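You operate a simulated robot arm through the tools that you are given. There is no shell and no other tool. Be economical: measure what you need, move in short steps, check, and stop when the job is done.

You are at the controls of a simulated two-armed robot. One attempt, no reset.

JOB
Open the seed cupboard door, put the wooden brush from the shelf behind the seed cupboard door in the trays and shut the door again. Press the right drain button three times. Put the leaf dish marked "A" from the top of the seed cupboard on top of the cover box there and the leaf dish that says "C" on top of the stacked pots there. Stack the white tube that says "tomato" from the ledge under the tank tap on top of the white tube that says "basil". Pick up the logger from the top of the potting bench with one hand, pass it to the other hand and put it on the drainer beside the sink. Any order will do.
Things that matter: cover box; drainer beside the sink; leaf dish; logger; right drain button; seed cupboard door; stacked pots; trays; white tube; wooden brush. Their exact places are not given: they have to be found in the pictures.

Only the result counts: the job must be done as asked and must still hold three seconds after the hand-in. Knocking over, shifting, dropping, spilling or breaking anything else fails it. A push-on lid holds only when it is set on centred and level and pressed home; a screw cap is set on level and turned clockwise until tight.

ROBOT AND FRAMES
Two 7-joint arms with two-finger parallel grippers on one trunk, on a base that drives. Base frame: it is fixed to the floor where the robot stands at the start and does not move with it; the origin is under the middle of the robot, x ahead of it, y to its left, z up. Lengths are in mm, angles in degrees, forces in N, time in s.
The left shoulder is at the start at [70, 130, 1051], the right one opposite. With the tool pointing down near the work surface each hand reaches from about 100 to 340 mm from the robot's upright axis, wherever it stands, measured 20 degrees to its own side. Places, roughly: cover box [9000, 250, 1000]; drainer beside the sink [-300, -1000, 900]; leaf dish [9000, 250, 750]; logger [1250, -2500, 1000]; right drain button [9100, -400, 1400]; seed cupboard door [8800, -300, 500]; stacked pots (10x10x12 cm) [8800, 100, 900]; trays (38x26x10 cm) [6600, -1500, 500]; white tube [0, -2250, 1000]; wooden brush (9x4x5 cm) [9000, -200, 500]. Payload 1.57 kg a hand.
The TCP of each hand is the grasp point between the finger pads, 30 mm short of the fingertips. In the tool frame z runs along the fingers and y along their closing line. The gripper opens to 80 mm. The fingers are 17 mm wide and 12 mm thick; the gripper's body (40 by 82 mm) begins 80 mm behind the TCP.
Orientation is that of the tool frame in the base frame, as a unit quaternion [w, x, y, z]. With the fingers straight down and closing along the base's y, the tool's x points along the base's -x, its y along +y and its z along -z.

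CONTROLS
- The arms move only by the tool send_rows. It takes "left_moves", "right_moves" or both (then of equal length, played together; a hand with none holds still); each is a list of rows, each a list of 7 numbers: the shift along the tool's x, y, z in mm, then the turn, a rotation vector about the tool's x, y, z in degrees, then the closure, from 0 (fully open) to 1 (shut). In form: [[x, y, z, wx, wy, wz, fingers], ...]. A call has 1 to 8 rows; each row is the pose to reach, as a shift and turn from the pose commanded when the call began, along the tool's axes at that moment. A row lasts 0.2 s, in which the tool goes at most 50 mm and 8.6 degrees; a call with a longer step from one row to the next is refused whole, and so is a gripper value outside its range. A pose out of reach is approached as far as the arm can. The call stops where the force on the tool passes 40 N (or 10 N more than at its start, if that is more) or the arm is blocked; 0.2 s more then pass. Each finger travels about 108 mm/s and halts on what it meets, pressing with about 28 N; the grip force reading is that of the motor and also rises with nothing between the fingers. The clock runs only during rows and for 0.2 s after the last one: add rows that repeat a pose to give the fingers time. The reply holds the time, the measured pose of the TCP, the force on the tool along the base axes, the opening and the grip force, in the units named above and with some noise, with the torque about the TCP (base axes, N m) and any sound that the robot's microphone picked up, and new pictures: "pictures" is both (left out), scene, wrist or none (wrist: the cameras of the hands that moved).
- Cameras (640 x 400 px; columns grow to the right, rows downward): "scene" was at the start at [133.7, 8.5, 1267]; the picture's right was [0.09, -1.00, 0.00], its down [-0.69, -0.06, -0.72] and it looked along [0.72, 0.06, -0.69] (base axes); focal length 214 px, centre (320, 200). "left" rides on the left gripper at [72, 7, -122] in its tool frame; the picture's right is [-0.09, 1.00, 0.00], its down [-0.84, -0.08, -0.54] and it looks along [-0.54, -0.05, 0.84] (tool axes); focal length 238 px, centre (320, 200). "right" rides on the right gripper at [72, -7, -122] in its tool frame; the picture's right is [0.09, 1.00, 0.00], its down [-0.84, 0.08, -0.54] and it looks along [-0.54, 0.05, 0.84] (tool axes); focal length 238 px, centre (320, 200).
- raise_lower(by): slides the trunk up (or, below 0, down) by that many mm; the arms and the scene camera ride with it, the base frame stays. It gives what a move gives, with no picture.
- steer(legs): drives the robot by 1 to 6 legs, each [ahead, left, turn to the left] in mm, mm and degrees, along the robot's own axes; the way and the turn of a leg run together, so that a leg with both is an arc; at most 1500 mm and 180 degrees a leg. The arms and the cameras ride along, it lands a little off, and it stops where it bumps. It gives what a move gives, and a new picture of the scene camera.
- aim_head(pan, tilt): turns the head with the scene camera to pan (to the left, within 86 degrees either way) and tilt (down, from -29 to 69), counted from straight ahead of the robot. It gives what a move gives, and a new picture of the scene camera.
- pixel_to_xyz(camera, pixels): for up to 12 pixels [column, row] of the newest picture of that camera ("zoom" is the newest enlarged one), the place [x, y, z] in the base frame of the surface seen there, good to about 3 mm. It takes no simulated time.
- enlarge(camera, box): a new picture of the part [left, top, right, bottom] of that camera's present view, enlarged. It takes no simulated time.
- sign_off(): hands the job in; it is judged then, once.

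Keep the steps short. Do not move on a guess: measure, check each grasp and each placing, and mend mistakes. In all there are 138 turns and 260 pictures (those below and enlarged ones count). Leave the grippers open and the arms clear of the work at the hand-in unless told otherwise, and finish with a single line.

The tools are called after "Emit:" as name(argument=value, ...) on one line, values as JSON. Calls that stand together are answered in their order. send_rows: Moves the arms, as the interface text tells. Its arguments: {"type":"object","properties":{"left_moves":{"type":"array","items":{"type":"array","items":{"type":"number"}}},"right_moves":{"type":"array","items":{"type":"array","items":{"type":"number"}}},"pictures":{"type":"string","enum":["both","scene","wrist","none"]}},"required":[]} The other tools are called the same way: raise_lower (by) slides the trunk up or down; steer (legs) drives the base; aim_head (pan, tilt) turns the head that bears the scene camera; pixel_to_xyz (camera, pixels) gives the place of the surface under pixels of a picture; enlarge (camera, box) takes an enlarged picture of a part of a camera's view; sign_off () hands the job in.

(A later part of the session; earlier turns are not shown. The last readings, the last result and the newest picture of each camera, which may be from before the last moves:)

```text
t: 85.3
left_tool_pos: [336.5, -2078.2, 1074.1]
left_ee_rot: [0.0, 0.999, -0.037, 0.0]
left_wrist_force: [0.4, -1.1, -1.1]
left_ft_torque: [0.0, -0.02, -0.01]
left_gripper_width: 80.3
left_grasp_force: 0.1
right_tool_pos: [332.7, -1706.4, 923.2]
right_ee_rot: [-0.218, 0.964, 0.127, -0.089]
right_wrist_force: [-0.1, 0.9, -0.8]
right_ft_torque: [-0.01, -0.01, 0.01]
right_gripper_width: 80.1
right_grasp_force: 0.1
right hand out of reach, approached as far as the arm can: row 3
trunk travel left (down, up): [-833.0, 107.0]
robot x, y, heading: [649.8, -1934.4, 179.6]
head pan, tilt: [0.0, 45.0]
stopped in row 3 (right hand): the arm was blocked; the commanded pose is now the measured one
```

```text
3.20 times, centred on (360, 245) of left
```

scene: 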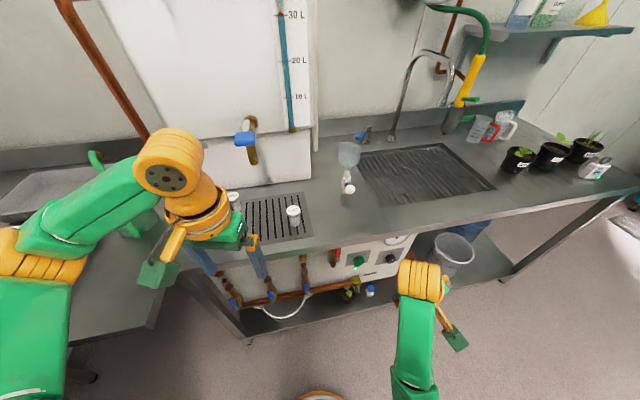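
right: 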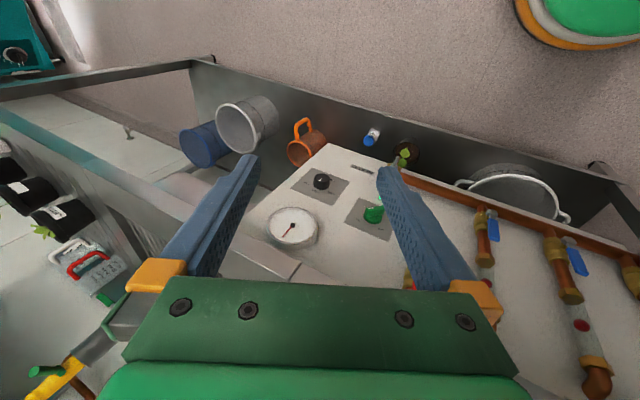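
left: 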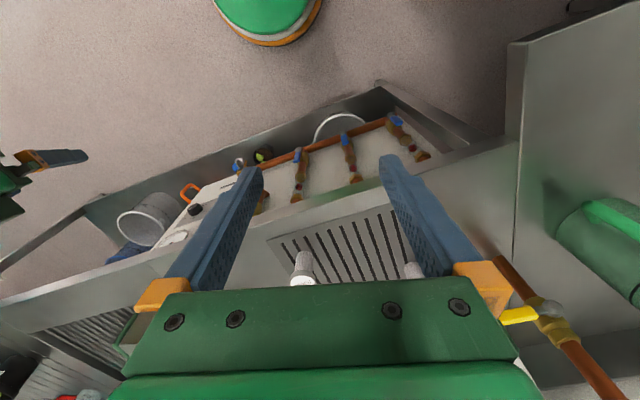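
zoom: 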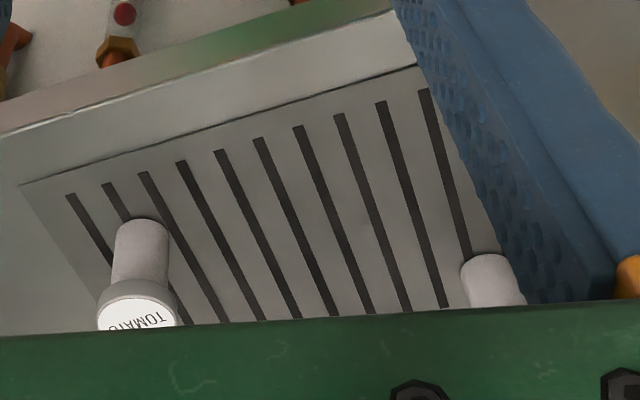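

Tomato is the one at (293,210); lettuce the rear one; basil must be the third. Measure.

Emit:
pixel_to_xyz(camera="scene", pixels=[[293, 209.5], [287.5, 211], [299.5, 209], [293, 206.5], [294, 220], [291, 221], [298, 220], [235, 196]])

Emit:
aim_head(pan=5, tilt=45)

```text
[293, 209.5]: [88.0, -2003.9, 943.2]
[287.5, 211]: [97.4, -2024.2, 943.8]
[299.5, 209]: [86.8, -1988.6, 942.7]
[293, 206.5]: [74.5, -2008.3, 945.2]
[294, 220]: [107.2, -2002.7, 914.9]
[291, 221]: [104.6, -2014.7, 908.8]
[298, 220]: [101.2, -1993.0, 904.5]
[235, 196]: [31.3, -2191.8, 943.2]
```

```text
t: 86.0
left_tool_pos: [336.2, -2079.7, 1075.3]
left_ee_rot: [-0.002, 0.999, -0.037, 0.0]
left_wrist_force: [-0.3, -0.7, -0.2]
left_ft_torque: [0.01, -0.02, 0.01]
left_gripper_width: 80.1
left_grasp_force: 0.2
right_tool_pos: [332.1, -1707.4, 923.7]
right_ee_rot: [-0.218, 0.964, 0.127, -0.088]
right_wrist_force: [0.0, -0.4, -0.5]
right_ft_torque: [-0.01, -0.01, 0.01]
right_gripper_width: 79.9
right_grasp_force: 0.0
trunk travel left (down, up): [-833.0, 107.0]
robot x, y, heading: [643.8, -1935.6, 179.3]
head pan, tilt: [5.0, 45.0]
```

scene: 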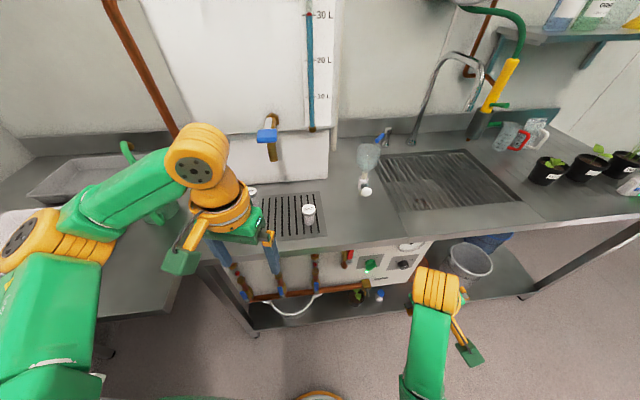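

Tomato centre ≈(91,−2005), top 944. Drive nearer with the left hand held high.

Emit:
steer(legs=[[124, 55, 0.5]])

Emit:
enlarge(camera="left", box=[0, 0, 640, 400])

```text
t: 87.3
left_tool_pos: [215.9, -2134.5, 1076.4]
left_ee_rot: [0.0, 0.999, -0.032, 0.0]
left_wrist_force: [0.3, 0.8, -0.1]
left_ft_torque: [-0.01, 0.01, 0.03]
left_gripper_width: 80.0
left_grasp_force: 0.1
right_tool_pos: [208.0, -1762.5, 924.3]
right_ee_rot: [-0.216, 0.963, 0.131, -0.09]
right_wrist_force: [-0.4, -0.5, 0.4]
right_ft_torque: [-0.01, 0.05, 0.02]
right_gripper_width: 79.9
right_grasp_force: 0.0
trunk travel left (down, up): [-833.0, 107.0]
robot x, y, heading: [519.9, -1992.7, -180.2]
head pan, tilt: [5.0, 45.0]
```

scene: 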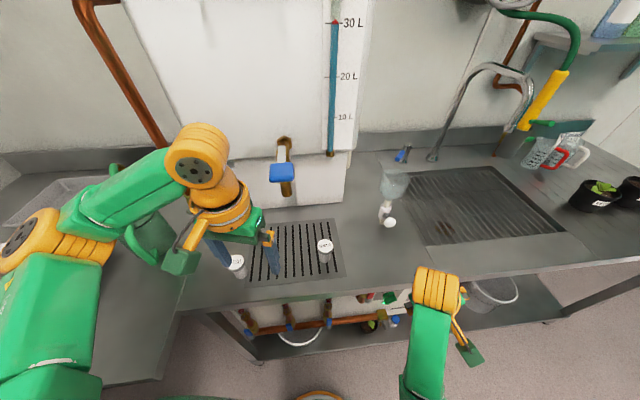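

```text
1.00 times, centred on (320, 200) of left (not enlarged: the box is as wide or as high as the picture)
```

zoom: 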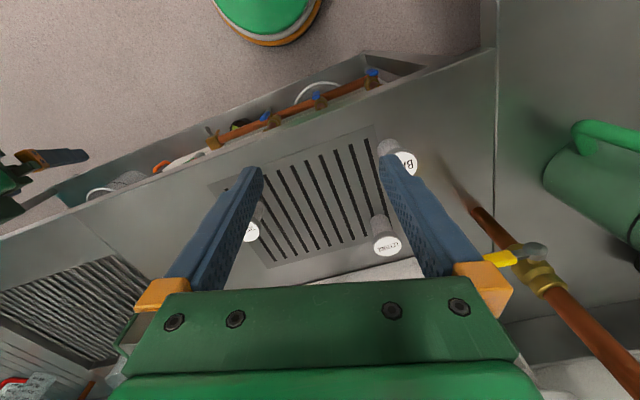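

"BA…" confirms basil at the near left. Measure caps.

Emit:
pixel_to_xyz(camera="zoom", pixels=[[406, 160], [412, 163], [251, 233], [253, 225], [387, 244], [378, 244], [397, 243], [387, 250], [300, 160]])

Emit:
enlarge(camera="scene", box=[290, 220, 370, 280])

Emit:
pixel_to_xyz(camera="zoom", pixels=[[240, 200], [280, 200], [320, 200], [280, 175], [280, 225], [260, 200], [300, 200]])

```text
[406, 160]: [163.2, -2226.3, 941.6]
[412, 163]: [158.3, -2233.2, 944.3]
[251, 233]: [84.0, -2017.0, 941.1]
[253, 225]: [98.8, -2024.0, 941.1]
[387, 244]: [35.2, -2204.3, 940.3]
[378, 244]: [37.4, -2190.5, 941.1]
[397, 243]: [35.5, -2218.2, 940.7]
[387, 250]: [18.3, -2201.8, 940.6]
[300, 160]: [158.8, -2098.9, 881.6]
```

```text
6.67 times, centred on (330, 250) of scene
```

zoom: 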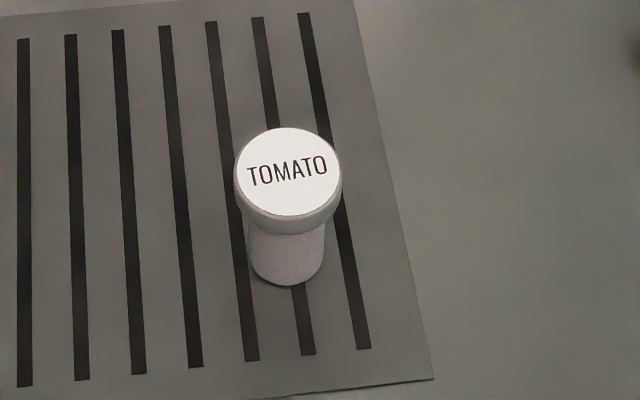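

```text
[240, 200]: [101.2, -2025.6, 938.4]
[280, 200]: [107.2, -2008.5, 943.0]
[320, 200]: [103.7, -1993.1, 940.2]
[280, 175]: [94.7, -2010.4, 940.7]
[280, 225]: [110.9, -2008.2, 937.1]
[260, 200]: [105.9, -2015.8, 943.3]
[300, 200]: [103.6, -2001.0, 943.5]
```

Emit:
enlarge(camera="scene", box=[200, 230, 280, 290])

Emit:
pixel_to_xyz(camera="zoom", pixels=[[290, 260], [310, 260], [330, 265], [340, 270], [300, 240], [310, 300], [350, 240], [320, 330]])

```text
6.67 times, centred on (240, 260) of scene
```

zoom: 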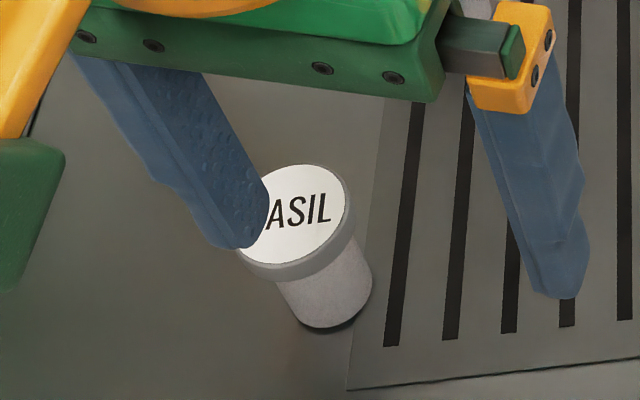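

```text
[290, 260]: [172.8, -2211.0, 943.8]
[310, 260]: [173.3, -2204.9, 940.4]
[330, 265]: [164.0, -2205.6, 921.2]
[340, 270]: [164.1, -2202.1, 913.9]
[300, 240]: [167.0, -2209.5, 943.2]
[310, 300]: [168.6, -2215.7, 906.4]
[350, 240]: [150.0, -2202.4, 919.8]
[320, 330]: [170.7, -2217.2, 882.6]
```

Emit:
pixel_to_xyz(camera="scene", pixels=[[283, 172], [287, 190], [285, 150], [330, 150], [395, 180], [387, 220]])

Emit:
send_rows(left_moves=[[-22, -20, 0, 0, 0, 0, 0], [-44, -40, 0, 0, 0, 0, 0], [-66, -60, 0, 0, 0, 0, 0], [-88, -80, 0, 0, 0, 0, 0], [-110, -100, 10, 0, 0, 0, 0], [-131, -118, 30, 0, 0, 0, 0], [-131, -118, 30, 0, 0, 0, 0]], pictures="both")

```text
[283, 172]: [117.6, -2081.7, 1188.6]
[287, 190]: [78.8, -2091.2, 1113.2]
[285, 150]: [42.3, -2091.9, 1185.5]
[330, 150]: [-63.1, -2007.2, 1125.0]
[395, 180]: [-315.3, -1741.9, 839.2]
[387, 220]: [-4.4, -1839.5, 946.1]
```

```text
t: 88.2
left_tool_pos: [169.1, -2073.9, 1082.2]
left_ee_rot: [0.001, 1.0, -0.029, -0.005]
left_wrist_force: [49.8, -16.9, -0.2]
left_ft_torque: [1.71, 4.95, 1.38]
left_gripper_width: 79.9
left_grasp_force: 0.0
right_tool_pos: [223.5, -1769.5, 930.7]
right_ee_rot: [-0.222, 0.961, 0.132, -0.099]
right_wrist_force: [0.3, 0.1, 0.7]
right_ft_torque: [-0.01, -0.04, 0.04]
right_gripper_width: 79.9
right_grasp_force: 0.0
trunk travel left (down, up): [-833.0, 107.0]
robot x, y, heading: [525.3, -1987.0, -179.4]
head pan, tilt: [5.0, 45.0]
stopped in row 4 (left hand): the force on the tool passed its limit at 47 N (the readings are from after the stop); the commanded pose is now the measured one
```

scene: 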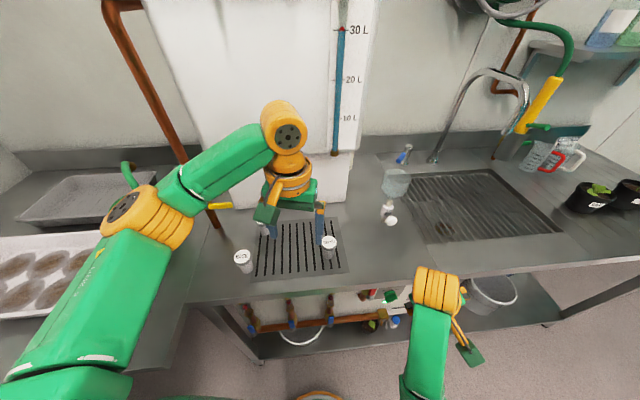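
left: 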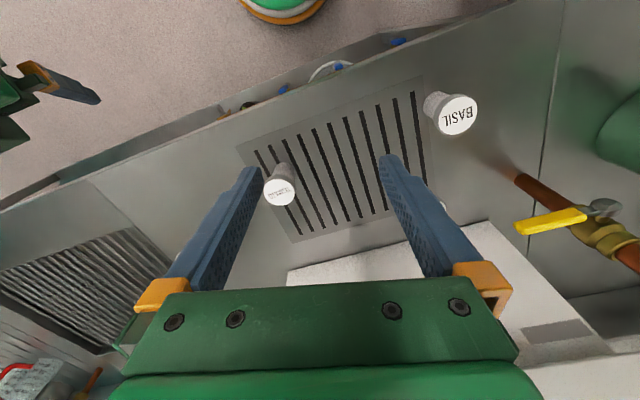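

I ran into the tap. Back straight off and check the tap is unharmed.

Emit:
send_rows(left_moves=[[25, 12, 0, 0, 0, 0, 0], [55, 24, 0, 0, 0, 0, 0], [85, 36, 0, 0, 0, 0, 0], [100, 50, 0, 0, 0, 0, 0]], pictures="scene")

Emit:
enlarge(camera="scene", box=[210, 110, 370, 280])

```text
t: 89.2
left_tool_pos: [240.0, -2123.0, 1076.9]
left_ee_rot: [0.001, 1.0, -0.031, 0.003]
left_wrist_force: [0.7, 0.0, 0.6]
left_ft_torque: [0.03, -0.03, 0.01]
left_gripper_width: 79.9
left_grasp_force: 0.1
right_tool_pos: [204.7, -1764.6, 923.3]
right_ee_rot: [-0.218, 0.963, 0.134, -0.09]
right_wrist_force: [0.0, 0.2, 0.0]
right_ft_torque: [0.0, 0.0, 0.03]
right_gripper_width: 80.2
right_grasp_force: 0.1
trunk travel left (down, up): [-833.0, 107.0]
robot x, y, heading: [526.3, -1989.3, -179.7]
head pan, tilt: [5.0, 45.0]
```

scene: 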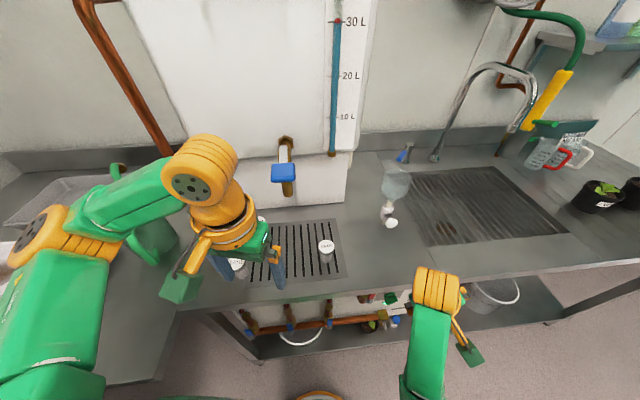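

```text
2.35 times, centred on (290, 195) of scene
```

zoom: 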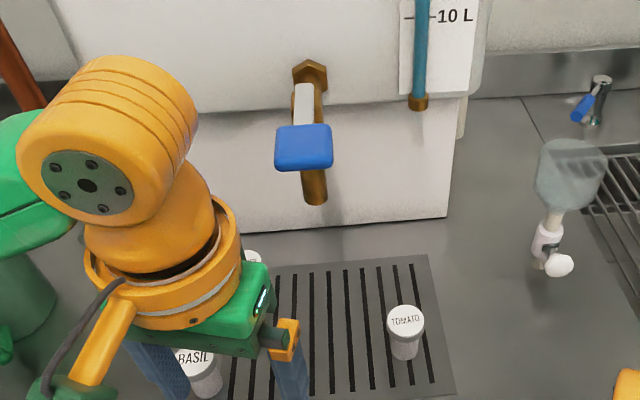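

Tap handle unchanged (same pixels, no water). It sits at (118,−2082,1189), so I'll approach with the hand pitched 40° forward, keeping the wrist back. Move to y≈−2008 at x≈240 and pitch.

Emit:
send_rows(left_moves=[[0, -23, 0, 0, -8, 0, 0], [0, -46, 0, 0, -16, 0, 0], [0, -69, 0, 0, -24, 0, 0], [0, -92, 0, 0, -32, 0, 0], [0, -115, 0, 0, -40, 0, 0], [0, -115, 0, 0, -40, 0, 0]], pictures="both")

```text
t: 90.6
left_tool_pos: [247.0, -2008.0, 1074.8]
left_ee_rot: [-0.009, 0.94, -0.029, -0.34]
left_wrist_force: [0.1, 0.7, -0.5]
left_ft_torque: [-0.01, -0.05, -0.05]
left_gripper_width: 79.8
left_grasp_force: 0.0
right_tool_pos: [207.3, -1765.5, 923.5]
right_ee_rot: [-0.218, 0.963, 0.133, -0.09]
right_wrist_force: [0.3, 0.4, -0.1]
right_ft_torque: [-0.01, -0.02, 0.03]
right_gripper_width: 79.8
right_grasp_force: 0.0
trunk travel left (down, up): [-833.0, 107.0]
robot x, y, heading: [523.8, -1986.3, -179.6]
head pan, tilt: [5.0, 45.0]
```

scene: 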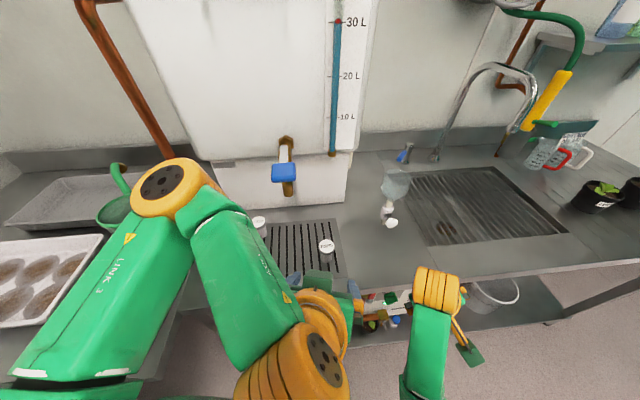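
left: 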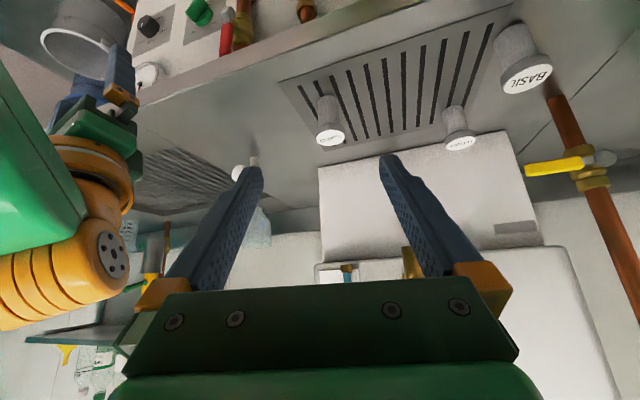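

Advance toward the tomato tube, stopping 60 mm short.

Emit:
send_rows(left_moves=[[-8, 3, 37, 0, 0, 0, 0], [-16, 6, 74, 0, 0, 0, 0], [-24, 9, 111, 0, 0, 0, 0], [-29, 9, 147, 0, 0, 0, 0], [-29, 9, 147, 0, 0, 0, 0]], pictures="both")

Emit:
pixel_to_xyz(camera="left", pixels=[[320, 150], [320, 160], [325, 170], [335, 160]])

```text
t: 91.8
left_tool_pos: [133.4, -2011.2, 980.1]
left_ee_rot: [-0.009, 0.941, -0.03, -0.338]
left_wrist_force: [-0.1, -0.6, -0.6]
left_ft_torque: [-0.01, 0.02, 0.01]
left_gripper_width: 80.0
left_grasp_force: 0.1
right_tool_pos: [206.7, -1764.9, 923.0]
right_ee_rot: [-0.218, 0.963, 0.133, -0.09]
right_wrist_force: [-0.3, 0.1, -0.1]
right_ft_torque: [0.01, 0.0, 0.0]
right_gripper_width: 80.1
right_grasp_force: 0.1
trunk travel left (down, up): [-833.0, 107.0]
robot x, y, heading: [520.9, -1991.0, -179.7]
head pan, tilt: [5.0, 45.0]
```

scene: 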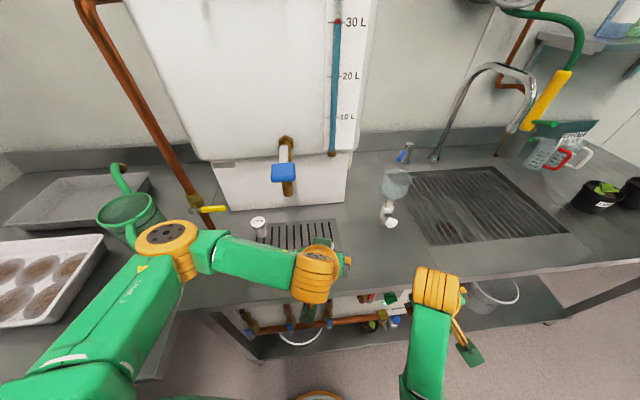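
left: 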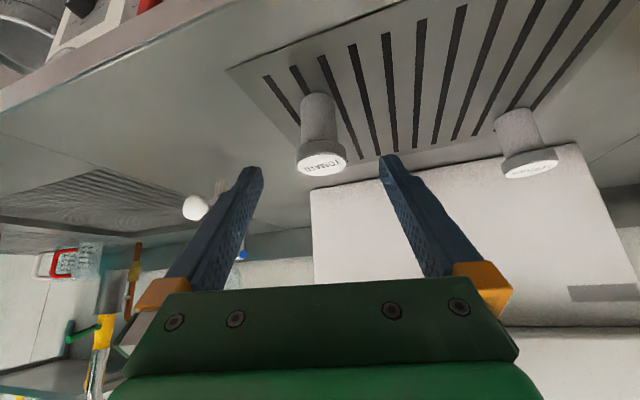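

```text
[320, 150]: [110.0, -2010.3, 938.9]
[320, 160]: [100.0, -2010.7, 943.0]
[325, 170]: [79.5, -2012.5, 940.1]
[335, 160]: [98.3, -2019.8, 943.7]
```

Well centred. Advance 61 mm and close.

Emit:
send_rows(left_moves=[[-1, 1, 30, 0, 0, 0, 0], [-1, 1, 61, 0, 0, 0, 0], [-1, 1, 61, 0, 0, 0, 0.4], [-1, 1, 61, 0, 0, 0, 0.8], [-1, 1, 61, 0, 0, 0, 1], [-1, 1, 61, 0, 0, 0, 1]], pictures="both")

```text
t: 93.2
left_tool_pos: [93.4, -2008.8, 933.6]
left_ee_rot: [-0.009, 0.941, -0.029, -0.338]
left_wrist_force: [-0.2, -0.3, -0.6]
left_ft_torque: [-0.03, 0.0, -0.04]
left_gripper_width: 40.4
left_grasp_force: 27.4
right_tool_pos: [206.5, -1765.3, 923.3]
right_ee_rot: [-0.219, 0.962, 0.134, -0.09]
right_wrist_force: [0.4, 0.2, -0.2]
right_ft_torque: [0.01, -0.04, -0.01]
right_gripper_width: 79.9
right_grasp_force: 0.1
trunk travel left (down, up): [-833.0, 107.0]
robot x, y, heading: [521.8, -1989.9, -179.9]
head pan, tilt: [5.0, 45.0]
```

scene: 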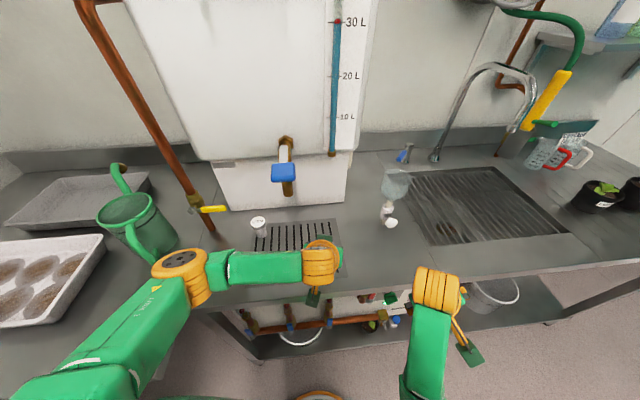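
left: 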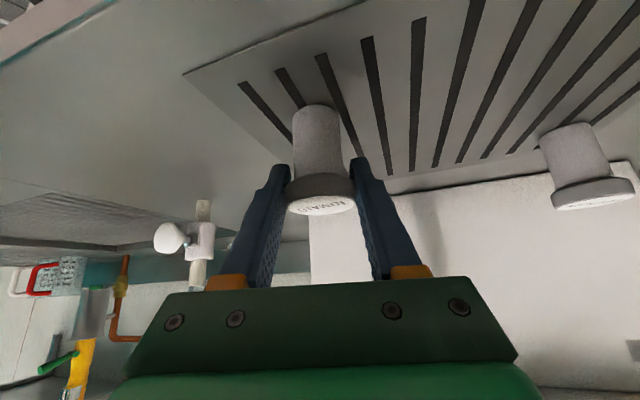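

Gripped (40 mm). Lift straight up 110, then pull back.

Emit:
send_rows(left_moves=[[-6, 0, -8, 0, 0, 0, 1], [-22, 0, -27, 0, 0, 0, 1], [-45, 0, -54, 0, 0, 0, 1], [-70, 0, -85, 0, 0, 0, 1], [-45, 0, -110, 0, 0, 0, 1], [-10, 0, -135, 0, 0, 0, 1], [22, 0, -162, 0, 0, 0, 1], [22, 0, -162, 0, 0, 0, 1]], pictures="both")

Emit:
enlarge(camera="scene", box=[200, 210, 320, 285])

```text
t: 95.0
left_tool_pos: [217.4, -2019.2, 1044.6]
left_ee_rot: [-0.008, 0.941, -0.029, -0.338]
left_wrist_force: [0.6, 0.3, -0.9]
left_ft_torque: [0.02, -0.01, 0.02]
left_gripper_width: 40.4
left_grasp_force: 28.5
right_tool_pos: [205.8, -1765.9, 922.8]
right_ee_rot: [-0.218, 0.963, 0.134, -0.089]
right_wrist_force: [0.7, 1.0, -0.2]
right_ft_torque: [-0.03, 0.0, 0.04]
right_gripper_width: 79.9
right_grasp_force: 0.2
trunk travel left (down, up): [-833.0, 107.0]
robot x, y, heading: [524.5, -1991.8, -179.6]
head pan, tilt: [5.0, 45.0]
```

scene: 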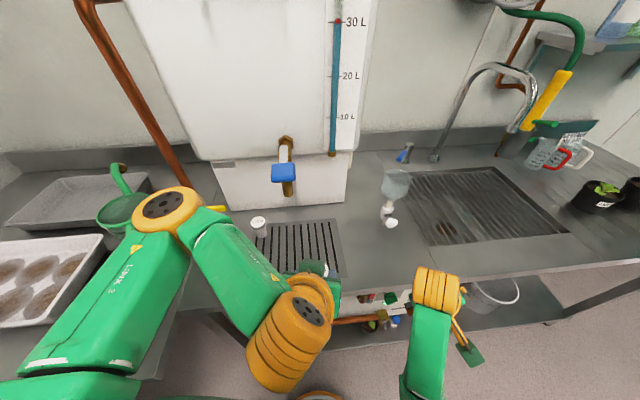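
left: 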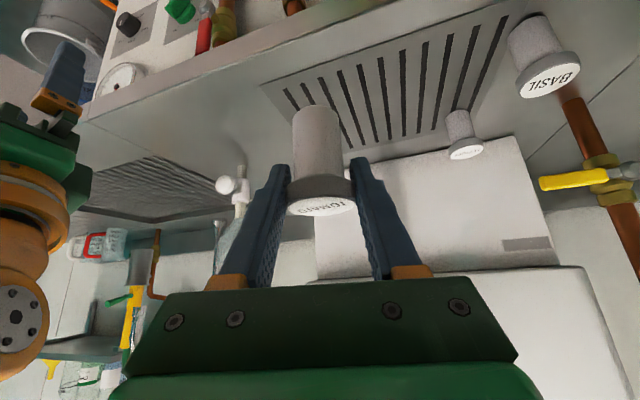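

```text
5.33 times, centred on (260, 248) of scene
```

zoom: 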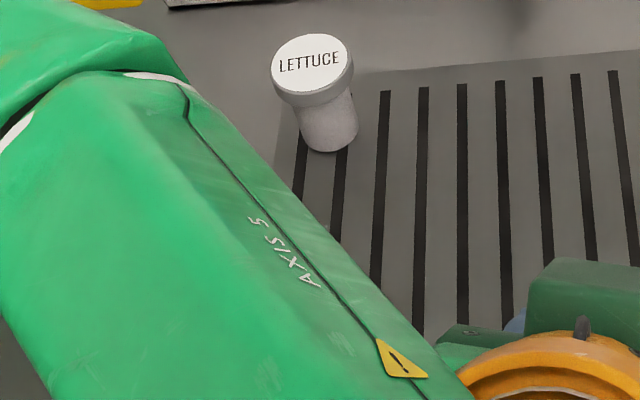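

Emit:
enlarge(camera="left", box=[490, 0, 610, 120])

Emit:
pixel_to_xyz(camera="left", pixels=[[551, 72], [525, 82], [575, 68], [551, 83], [551, 92], [535, 30], [555, 58]])

```text
3.33 times, centred on (550, 60) of left
```

zoom: 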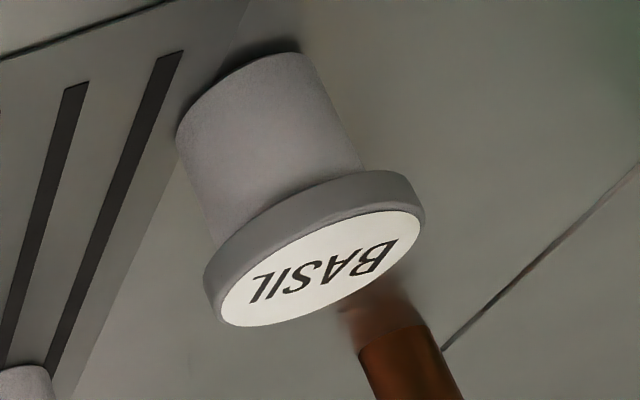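

```text
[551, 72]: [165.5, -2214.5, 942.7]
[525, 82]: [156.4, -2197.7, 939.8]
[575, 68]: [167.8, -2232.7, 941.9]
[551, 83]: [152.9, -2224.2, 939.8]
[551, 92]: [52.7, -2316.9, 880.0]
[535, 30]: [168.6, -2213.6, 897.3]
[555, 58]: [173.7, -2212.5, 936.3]
```

Emit:
pixel_to_xyz(camera="zoom", pixels=[[322, 268], [230, 315], [415, 222], [322, 232], [322, 305], [260, 270], [385, 265]])

```text
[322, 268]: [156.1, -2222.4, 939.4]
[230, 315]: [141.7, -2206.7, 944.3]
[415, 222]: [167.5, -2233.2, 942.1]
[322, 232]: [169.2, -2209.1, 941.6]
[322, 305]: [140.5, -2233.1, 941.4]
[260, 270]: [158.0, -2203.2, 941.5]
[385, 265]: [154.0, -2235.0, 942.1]
```

Basil cap centre ≈(155,−2220). Check the held cap centre and where my elbow is relative to the green can.

Emit:
pixel_to_xyz(camera="scene", pixels=[[165, 205], [190, 200], [120, 215], [118, 170], [185, 190], [150, 280]])

Emit:
pixel_to_xyz(camera="left", pixels=[[321, 203], [321, 212], [300, 210], [345, 205], [321, 207]])

Emit:
enlarge(camera="left", box=[260, 100, 380, 220])

```text
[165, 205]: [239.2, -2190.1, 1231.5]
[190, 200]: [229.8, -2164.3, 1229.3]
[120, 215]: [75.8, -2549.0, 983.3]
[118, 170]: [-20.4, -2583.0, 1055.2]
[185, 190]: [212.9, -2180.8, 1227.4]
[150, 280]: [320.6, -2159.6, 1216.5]
```

```text
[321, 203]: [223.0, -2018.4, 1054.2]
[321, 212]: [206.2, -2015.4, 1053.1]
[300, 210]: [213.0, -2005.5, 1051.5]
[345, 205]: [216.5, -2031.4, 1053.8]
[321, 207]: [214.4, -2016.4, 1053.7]
```

```text
3.33 times, centred on (320, 160) of left
```

zoom: 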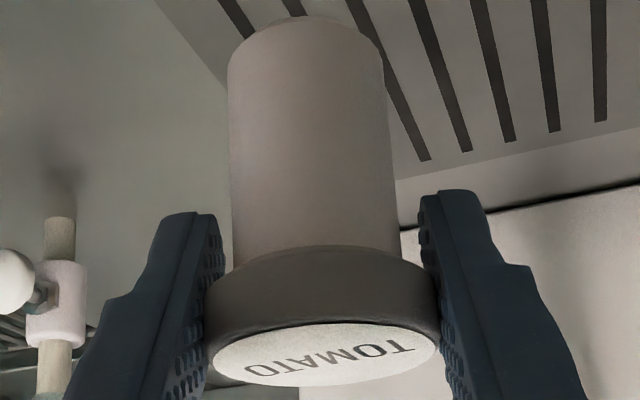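

Held tube centred on the TCP. Move left over to basil's y, staying back and high.

Emit:
send_rows(left_moves=[[1.5, 34, -1.2, 0, 0, 0, 1], [3.2, 68, -2.5, 0, 0, 0, 1], [4.9, 102, -3.8, 0, 0, 0, 1], [6.5, 136, -5, 0, 0, 0, 1], [8.1, 170, -6.3, 0, 0, 0, 1], [9.7, 202, -7.5, 0, 0, 0, 1], [9.7, 202, -7.5, 0, 0, 0, 1]], pictures="both")

```text
t: 96.6
left_tool_pos: [168.3, -2244.9, 1049.9]
left_ee_rot: [-0.01, 0.94, -0.03, -0.339]
left_wrist_force: [0.4, -0.5, -0.9]
left_ft_torque: [-0.02, 0.02, 0.01]
left_gripper_width: 40.2
left_grasp_force: 27.4
left hand out of reach, approached as far as the arm can: row 1, 2, 3, 4, 5, 6, 7
right_tool_pos: [206.5, -1765.4, 924.7]
right_ee_rot: [-0.218, 0.963, 0.133, -0.089]
right_wrist_force: [0.1, 0.3, -0.2]
right_ft_torque: [-0.05, 0.01, -0.03]
right_gripper_width: 80.0
right_grasp_force: 0.0
trunk travel left (down, up): [-833.0, 107.0]
robot x, y, heading: [522.6, -1991.0, -179.7]
head pan, tilt: [5.0, 45.0]
```

scene: 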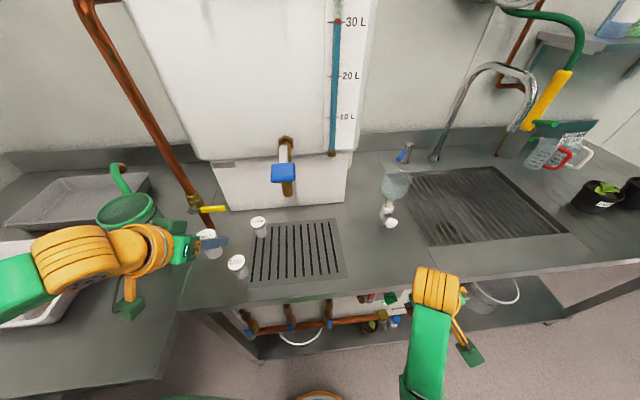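
left: 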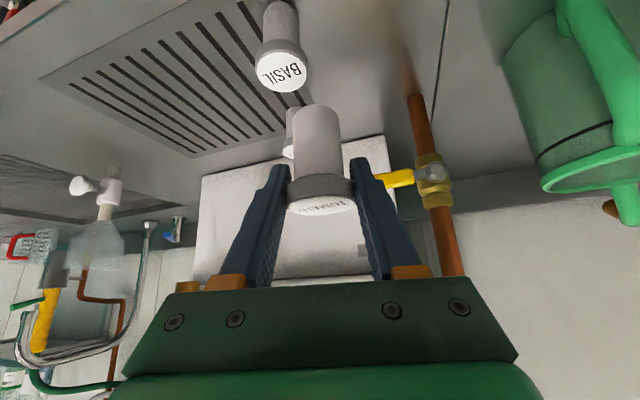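

Arm too folded for that spot. Back the base 80 mm, then extend.

Emit:
steer(legs=[[-80, 0, 0]])

Emit:
send_rows(left_moves=[[0, 0, 0, 0, 0, 0, 1]], pictures="none")

```text
t: 97.6
left_tool_pos: [243.7, -2245.7, 1048.4]
left_ee_rot: [-0.009, 0.941, -0.029, -0.337]
left_wrist_force: [-0.3, 0.3, -0.9]
left_ft_torque: [-0.02, 0.0, 0.03]
left_gripper_width: 40.3
left_grasp_force: 28.1
right_tool_pos: [281.8, -1764.8, 922.2]
right_ee_rot: [-0.218, 0.963, 0.133, -0.087]
right_wrist_force: [0.1, 0.2, -0.1]
right_ft_torque: [-0.02, -0.08, -0.01]
right_gripper_width: 80.2
right_grasp_force: 0.1
trunk travel left (down, up): [-833.0, 107.0]
robot x, y, heading: [601.4, -1989.9, -179.6]
head pan, tilt: [5.0, 45.0]
```

scene: 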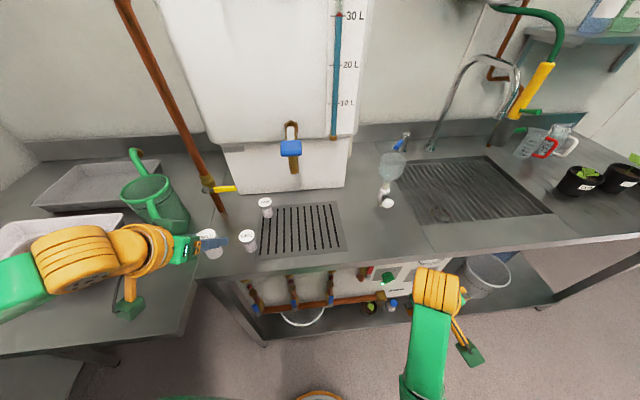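

```text
t: 98.0
left_tool_pos: [247.2, -2246.6, 1049.5]
left_ee_rot: [-0.01, 0.941, -0.03, -0.338]
left_wrist_force: [-0.1, -0.4, -1.2]
left_ft_torque: [0.01, 0.0, 0.01]
left_gripper_width: 40.2
left_grasp_force: 28.2
right_tool_pos: [285.3, -1764.6, 922.0]
right_ee_rot: [-0.219, 0.963, 0.133, -0.09]
right_wrist_force: [-0.5, 0.2, 0.2]
right_ft_torque: [0.02, 0.01, -0.02]
right_gripper_width: 80.1
right_grasp_force: 0.0
trunk travel left (down, up): [-833.0, 107.0]
robot x, y, heading: [602.6, -1989.7, -179.5]
head pan, tilt: [5.0, 45.0]
```

Emit:
send_rows(left_moves=[[-14, -5, 19, 0, 0, 0, 1], [-28, -10, 38, 0, 0, 0, 1], [-42, -15, 57, 0, 0, 0, 1], [-55, -19, 77, 0, 0, 0, 1], [-55, -19, 77, 0, 0, 0, 1]], pictures="both")

Emit:
enlarge(camera="left", box=[260, 60, 380, 220])

```text
t: 99.2
left_tool_pos: [157.7, -2221.6, 1025.9]
left_ee_rot: [-0.01, 0.941, -0.029, -0.338]
left_wrist_force: [1.4, 0.1, -0.6]
left_ft_torque: [0.02, 0.02, -0.03]
left_gripper_width: 40.6
left_grasp_force: 27.7
right_tool_pos: [284.8, -1765.1, 923.7]
right_ee_rot: [-0.218, 0.963, 0.133, -0.09]
right_wrist_force: [-0.2, 0.4, -0.7]
right_ft_torque: [0.0, 0.01, 0.0]
right_gripper_width: 79.9
right_grasp_force: 0.1
trunk travel left (down, up): [-833.0, 107.0]
robot x, y, heading: [603.4, -1987.0, -179.7]
head pan, tilt: [5.0, 45.0]
```

scene: 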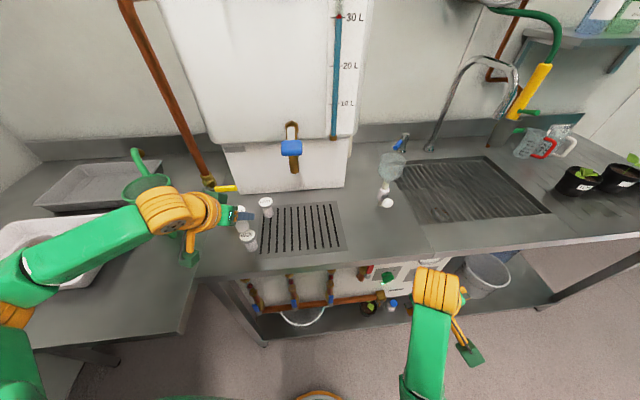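
left: 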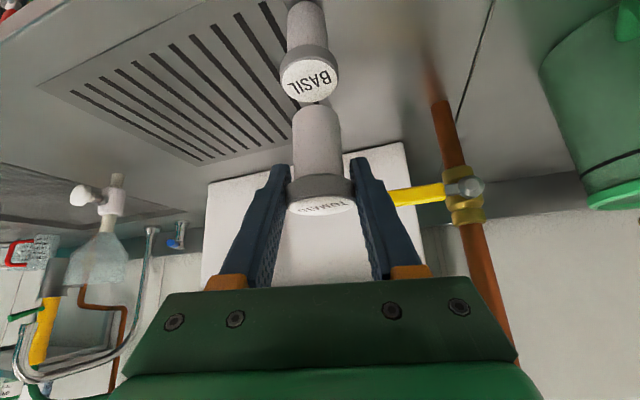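

```text
2.50 times, centred on (320, 140) of left
```

zoom: 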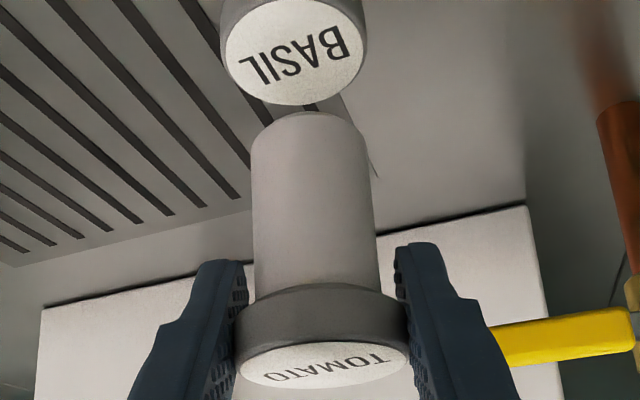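

Emit:
pixel_to_xyz(camera="zoom", pixels=[[232, 50], [360, 40], [290, 100], [296, 47], [296, 5], [250, 370], [400, 360], [323, 350], [323, 380], [310, 135], [260, 240], [372, 240]])

```text
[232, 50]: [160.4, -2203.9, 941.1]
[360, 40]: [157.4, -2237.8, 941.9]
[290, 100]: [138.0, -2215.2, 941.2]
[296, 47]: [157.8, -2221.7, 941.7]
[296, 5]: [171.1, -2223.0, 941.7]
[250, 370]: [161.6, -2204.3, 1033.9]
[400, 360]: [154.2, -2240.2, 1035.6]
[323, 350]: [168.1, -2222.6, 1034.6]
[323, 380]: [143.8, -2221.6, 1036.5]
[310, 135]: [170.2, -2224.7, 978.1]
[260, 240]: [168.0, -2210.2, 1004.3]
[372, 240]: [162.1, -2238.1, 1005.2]
```

Tomato axis (156,−2222) vs basil (157,−2221): aligned. Lower 27 mm, then in small steps.

Emit:
send_rows(left_moves=[[6, -1, 7, 0, 0, 0, 1], [12, -1, 14, 0, 0, 0, 1], [18, -1, 20, 0, 0, 0, 1], [18.5, -1, 20.8, 0, 0, 0, 1], [19.2, -1, 21.6, 0, 0, 0, 1], [19.2, -1, 21.6, 0, 0, 0, 1]], pictures="none")

Emit:
enlarge(camera="left", box=[260, 60, 380, 220])

```text
t: 100.6
left_tool_pos: [157.7, -2219.7, 996.8]
left_ee_rot: [-0.01, 0.94, -0.03, -0.339]
left_wrist_force: [-0.4, -0.2, -0.7]
left_ft_torque: [0.0, -0.02, 0.01]
left_gripper_width: 40.2
left_grasp_force: 27.5
right_tool_pos: [285.9, -1764.3, 923.7]
right_ee_rot: [-0.218, 0.963, 0.133, -0.089]
right_wrist_force: [0.2, 0.0, -0.3]
right_ft_torque: [-0.02, -0.02, 0.01]
right_gripper_width: 80.0
right_grasp_force: 0.0
trunk travel left (down, up): [-833.0, 107.0]
robot x, y, heading: [605.5, -1985.4, -179.6]
head pan, tilt: [5.0, 45.0]
```

```text
2.50 times, centred on (320, 140) of left
```

zoom: 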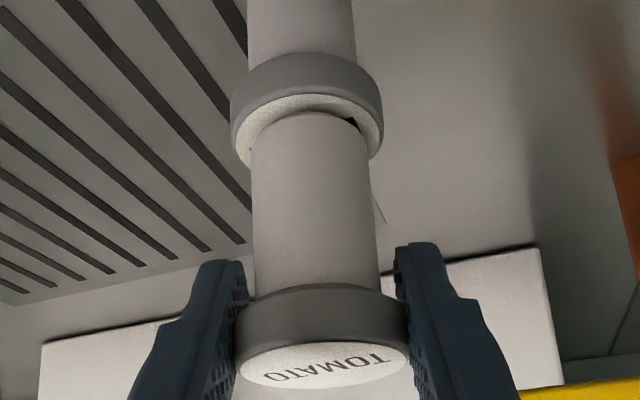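

Nearly touching and concentric. Lower 2 mm steps until contact.

Emit:
send_rows(left_moves=[[0.6, 0, 0.8, 0, 0, 0, 1], [1.3, 0, 1.5, 0, 0, 0, 1], [1.3, 0, 1.5, 0, 0, 0, 1]], pictures="none")

```text
t: 101.4
left_tool_pos: [157.9, -2220.5, 995.7]
left_ee_rot: [-0.01, 0.94, -0.03, -0.339]
left_wrist_force: [0.4, -0.6, 1.3]
left_ft_torque: [-0.04, 0.01, 0.0]
left_gripper_width: 40.3
left_grasp_force: 27.9
right_tool_pos: [285.6, -1765.1, 922.9]
right_ee_rot: [-0.217, 0.963, 0.133, -0.09]
right_wrist_force: [0.0, -0.3, -0.2]
right_ft_torque: [0.01, -0.01, 0.0]
right_gripper_width: 80.0
right_grasp_force: 0.0
trunk travel left (down, up): [-833.0, 107.0]
robot x, y, heading: [602.0, -1987.1, -179.6]
head pan, tilt: [5.0, 45.0]
```

Emit:
send_rows(left_moves=[[0.4, 0, 0.6, 0, 0, 0, 1], [0.9, 0, 1.1, 0, 0, 0, 1], [0.9, 0, 1.1, 0, 0, 0, 1]], pictures="none")

```text
t: 102.2
left_tool_pos: [159.1, -2220.3, 994.4]
left_ee_rot: [-0.009, 0.94, -0.029, -0.34]
left_wrist_force: [-2.4, -0.3, 9.7]
left_ft_torque: [-0.11, 0.17, -0.02]
left_gripper_width: 40.3
left_grasp_force: 27.9
right_tool_pos: [286.1, -1764.0, 922.3]
right_ee_rot: [-0.218, 0.963, 0.133, -0.089]
right_wrist_force: [0.0, -0.6, 0.1]
right_ft_torque: [-0.01, 0.0, 0.02]
right_gripper_width: 79.9
right_grasp_force: 0.0
trunk travel left (down, up): [-833.0, 107.0]
robot x, y, heading: [602.5, -1988.5, -179.7]
head pan, tilt: [5.0, 45.0]
```

Contact (≈10 N). Ease 0.5 mm, open gently, and look before withdrawing.

Emit:
send_rows(left_moves=[[-0.4, 0, -0.5, 0, 0, 0, 0.9], [-0.4, 0, -0.5, 0, 0, 0, 0.45], [-0.4, 0, -0.5, 0, 0, 0, 0.2], [-0.4, 0, -0.5, 0, 0, 0, 0], [-0.4, 0, -0.5, 0, 0, 0, 0]], pictures="wrist")

```text
t: 103.4
left_tool_pos: [158.7, -2220.9, 993.2]
left_ee_rot: [-0.009, 0.941, -0.03, -0.338]
left_wrist_force: [-0.1, 0.1, -0.1]
left_ft_torque: [0.0, 0.03, 0.03]
left_gripper_width: 80.3
left_grasp_force: 0.0
right_tool_pos: [284.3, -1765.2, 922.7]
right_ee_rot: [-0.218, 0.963, 0.134, -0.09]
right_wrist_force: [0.1, -0.1, -0.1]
right_ft_torque: [-0.02, -0.01, -0.01]
right_gripper_width: 80.2
right_grasp_force: 0.1
trunk travel left (down, up): [-833.0, 107.0]
robot x, y, heading: [600.3, -1993.0, -180.0]
head pan, tilt: [5.0, 45.0]
```

left: 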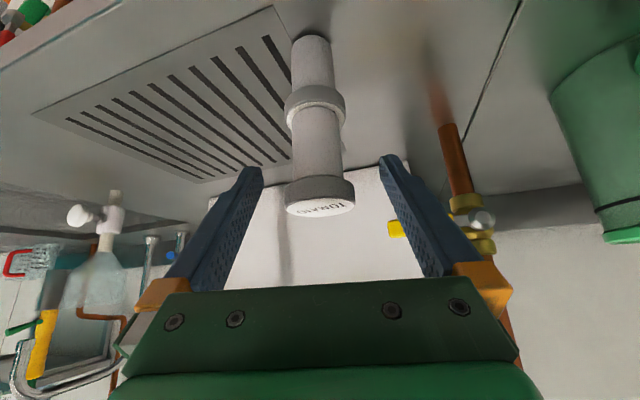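

Stack stands. Withdraw along the tool axis.

Emit:
send_rows(left_moves=[[0, 0, -25, 0, 0, 0, 0], [0, 0, -55, 0, 0, 0, 0], [0, 0, -90, 0, 0, 0, 0], [0, 0, -120, 0, 0, 0, 0]], pictures="none")

Emit:
steer(legs=[[-500, -250, 0]])

Emit:
enlarge(camera="scene", box=[180, 120, 300, 240])

```text
t: 104.4
left_tool_pos: [235.4, -2224.2, 1085.9]
left_ee_rot: [-0.01, 0.94, -0.03, -0.338]
left_wrist_force: [0.3, 0.4, 0.1]
left_ft_torque: [-0.02, 0.0, -0.02]
left_gripper_width: 80.0
left_grasp_force: 0.0
right_tool_pos: [286.1, -1764.4, 923.3]
right_ee_rot: [-0.217, 0.963, 0.133, -0.09]
right_wrist_force: [0.6, 0.5, -0.6]
right_ft_torque: [-0.01, 0.02, 0.02]
right_gripper_width: 80.2
right_grasp_force: 0.1
trunk travel left (down, up): [-833.0, 107.0]
robot x, y, heading: [602.2, -1990.1, -179.9]
head pan, tilt: [5.0, 45.0]
```

```text
t: 107.7
left_tool_pos: [740.0, -1974.6, 1085.3]
left_ee_rot: [-0.009, 0.941, -0.028, -0.338]
left_wrist_force: [0.7, 0.4, -0.2]
left_ft_torque: [-0.02, 0.01, -0.02]
left_gripper_width: 80.3
left_grasp_force: 0.0
right_tool_pos: [790.8, -1514.1, 922.7]
right_ee_rot: [-0.217, 0.963, 0.135, -0.089]
right_wrist_force: [0.4, -0.1, 0.6]
right_ft_torque: [-0.04, 0.03, 0.0]
right_gripper_width: 80.0
right_grasp_force: 0.0
trunk travel left (down, up): [-833.0, 107.0]
robot x, y, heading: [1105.9, -1739.0, -179.6]
head pan, tilt: [5.0, 45.0]
```

scene: 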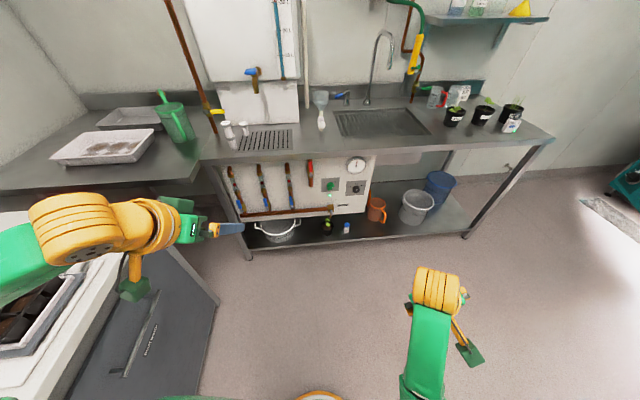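

```text
3.33 times, centred on (240, 180) of scene
```

zoom: 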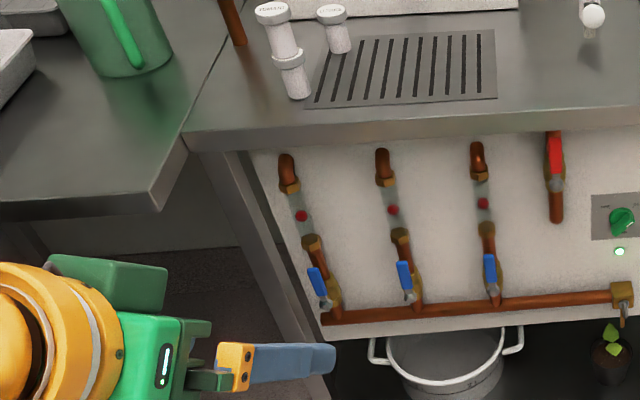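

Both done here. Now travel to the seed cupboard (x≈9000). Turn to face +x and look; level the left hand too.

Emit:
send_rows(left_moves=[[0, 0, 0, 0, 8, 0, 0], [0, 0, 0, 0, 16, 0, 0], [0, 0, 0, 0, 24, 0, 0], [0, 0, 0, 0, 32, 0, 0], [0, 0, 0, 0, 40, 0, 0], [0, 0, 0, 0, 40, 0, 0]], pictures="none")

Emit:
steer(legs=[[0, -900, 0], [0, 0, 180]])

Emit:
aim_head(pan=0, tilt=15)

```text
t: 109.1
left_tool_pos: [740.9, -1975.7, 1084.1]
left_ee_rot: [0.002, 1.0, -0.03, 0.005]
left_wrist_force: [0.6, 0.1, -0.8]
left_ft_torque: [0.0, 0.01, -0.01]
left_gripper_width: 80.1
left_grasp_force: 0.1
right_tool_pos: [790.8, -1513.6, 923.1]
right_ee_rot: [-0.218, 0.962, 0.134, -0.09]
right_wrist_force: [-0.1, 0.2, 0.2]
right_ft_torque: [0.0, 0.01, 0.0]
right_gripper_width: 80.1
right_grasp_force: 0.0
trunk travel left (down, up): [-833.0, 107.0]
robot x, y, heading: [1104.6, -1736.6, -179.6]
head pan, tilt: [5.0, 45.0]
```

```text
t: 121.2
left_tool_pos: [1466.2, -598.3, 1085.1]
left_ee_rot: [-0.004, 0.021, 1.0, 0.001]
left_wrist_force: [0.4, 0.3, -0.1]
left_ft_torque: [-0.02, -0.03, 0.04]
left_gripper_width: 79.8
left_grasp_force: 0.2
right_tool_pos: [1427.5, -1059.8, 922.9]
right_ee_rot: [0.092, -0.143, 0.961, -0.217]
right_wrist_force: [0.2, -0.2, -0.1]
right_ft_torque: [0.0, -0.02, 0.02]
right_gripper_width: 80.0
right_grasp_force: 0.0
trunk travel left (down, up): [-833.0, 107.0]
robot x, y, heading: [1105.6, -845.1, 1.7]
head pan, tilt: [5.0, 45.0]
```

scene: 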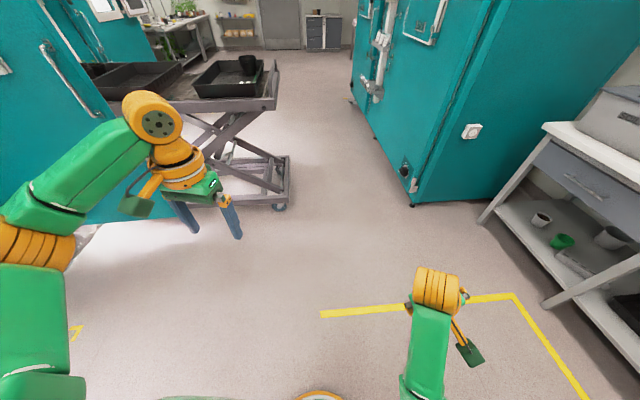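

```text
t: 122.1
left_tool_pos: [1465.5, -598.9, 1086.2]
left_ee_rot: [-0.003, 0.02, 1.0, 0.001]
left_wrist_force: [0.2, 0.7, -0.7]
left_ft_torque: [0.01, -0.01, 0.01]
left_gripper_width: 80.0
left_grasp_force: 0.0
right_tool_pos: [1426.6, -1059.8, 922.9]
right_ee_rot: [0.092, -0.143, 0.961, -0.218]
right_wrist_force: [0.3, -0.1, 0.0]
right_ft_torque: [0.03, -0.03, 0.02]
right_gripper_width: 80.2
right_grasp_force: 0.0
trunk travel left (down, up): [-833.0, 107.0]
robot x, y, heading: [1103.3, -844.6, 1.5]
head pan, tilt: [0.0, 15.0]
```

scene: 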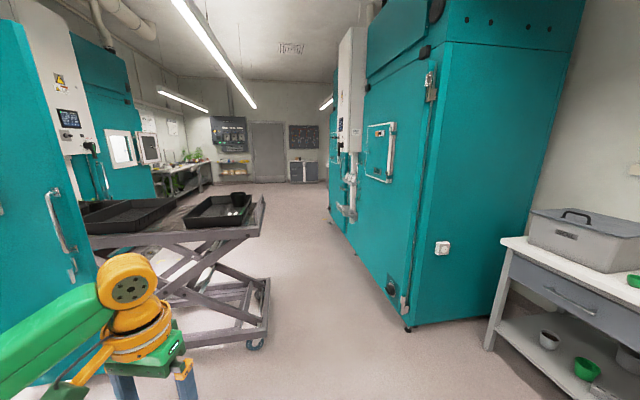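

Emit:
pixel_to_xyz(camera="scene", pixels=[[262, 230], [255, 343], [408, 328], [345, 210], [333, 225], [303, 172], [268, 165], [235, 165], [228, 205], [266, 198], [210, 165], [352, 120]])

Emit:
enlarge(camera="scene", box=[180, 100, 340, 200])

```text
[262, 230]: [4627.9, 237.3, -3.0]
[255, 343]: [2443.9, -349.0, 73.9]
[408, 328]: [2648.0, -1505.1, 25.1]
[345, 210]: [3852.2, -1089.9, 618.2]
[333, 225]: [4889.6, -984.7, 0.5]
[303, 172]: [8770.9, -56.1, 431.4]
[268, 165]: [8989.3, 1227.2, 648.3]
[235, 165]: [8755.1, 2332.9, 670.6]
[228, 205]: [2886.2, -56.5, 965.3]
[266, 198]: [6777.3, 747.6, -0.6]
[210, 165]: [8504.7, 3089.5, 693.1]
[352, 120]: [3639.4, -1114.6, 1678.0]
```

```text
4.00 times, centred on (260, 150) of scene
```

zoom: 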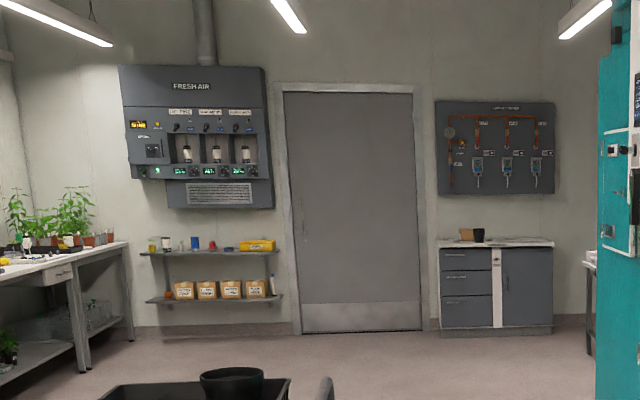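

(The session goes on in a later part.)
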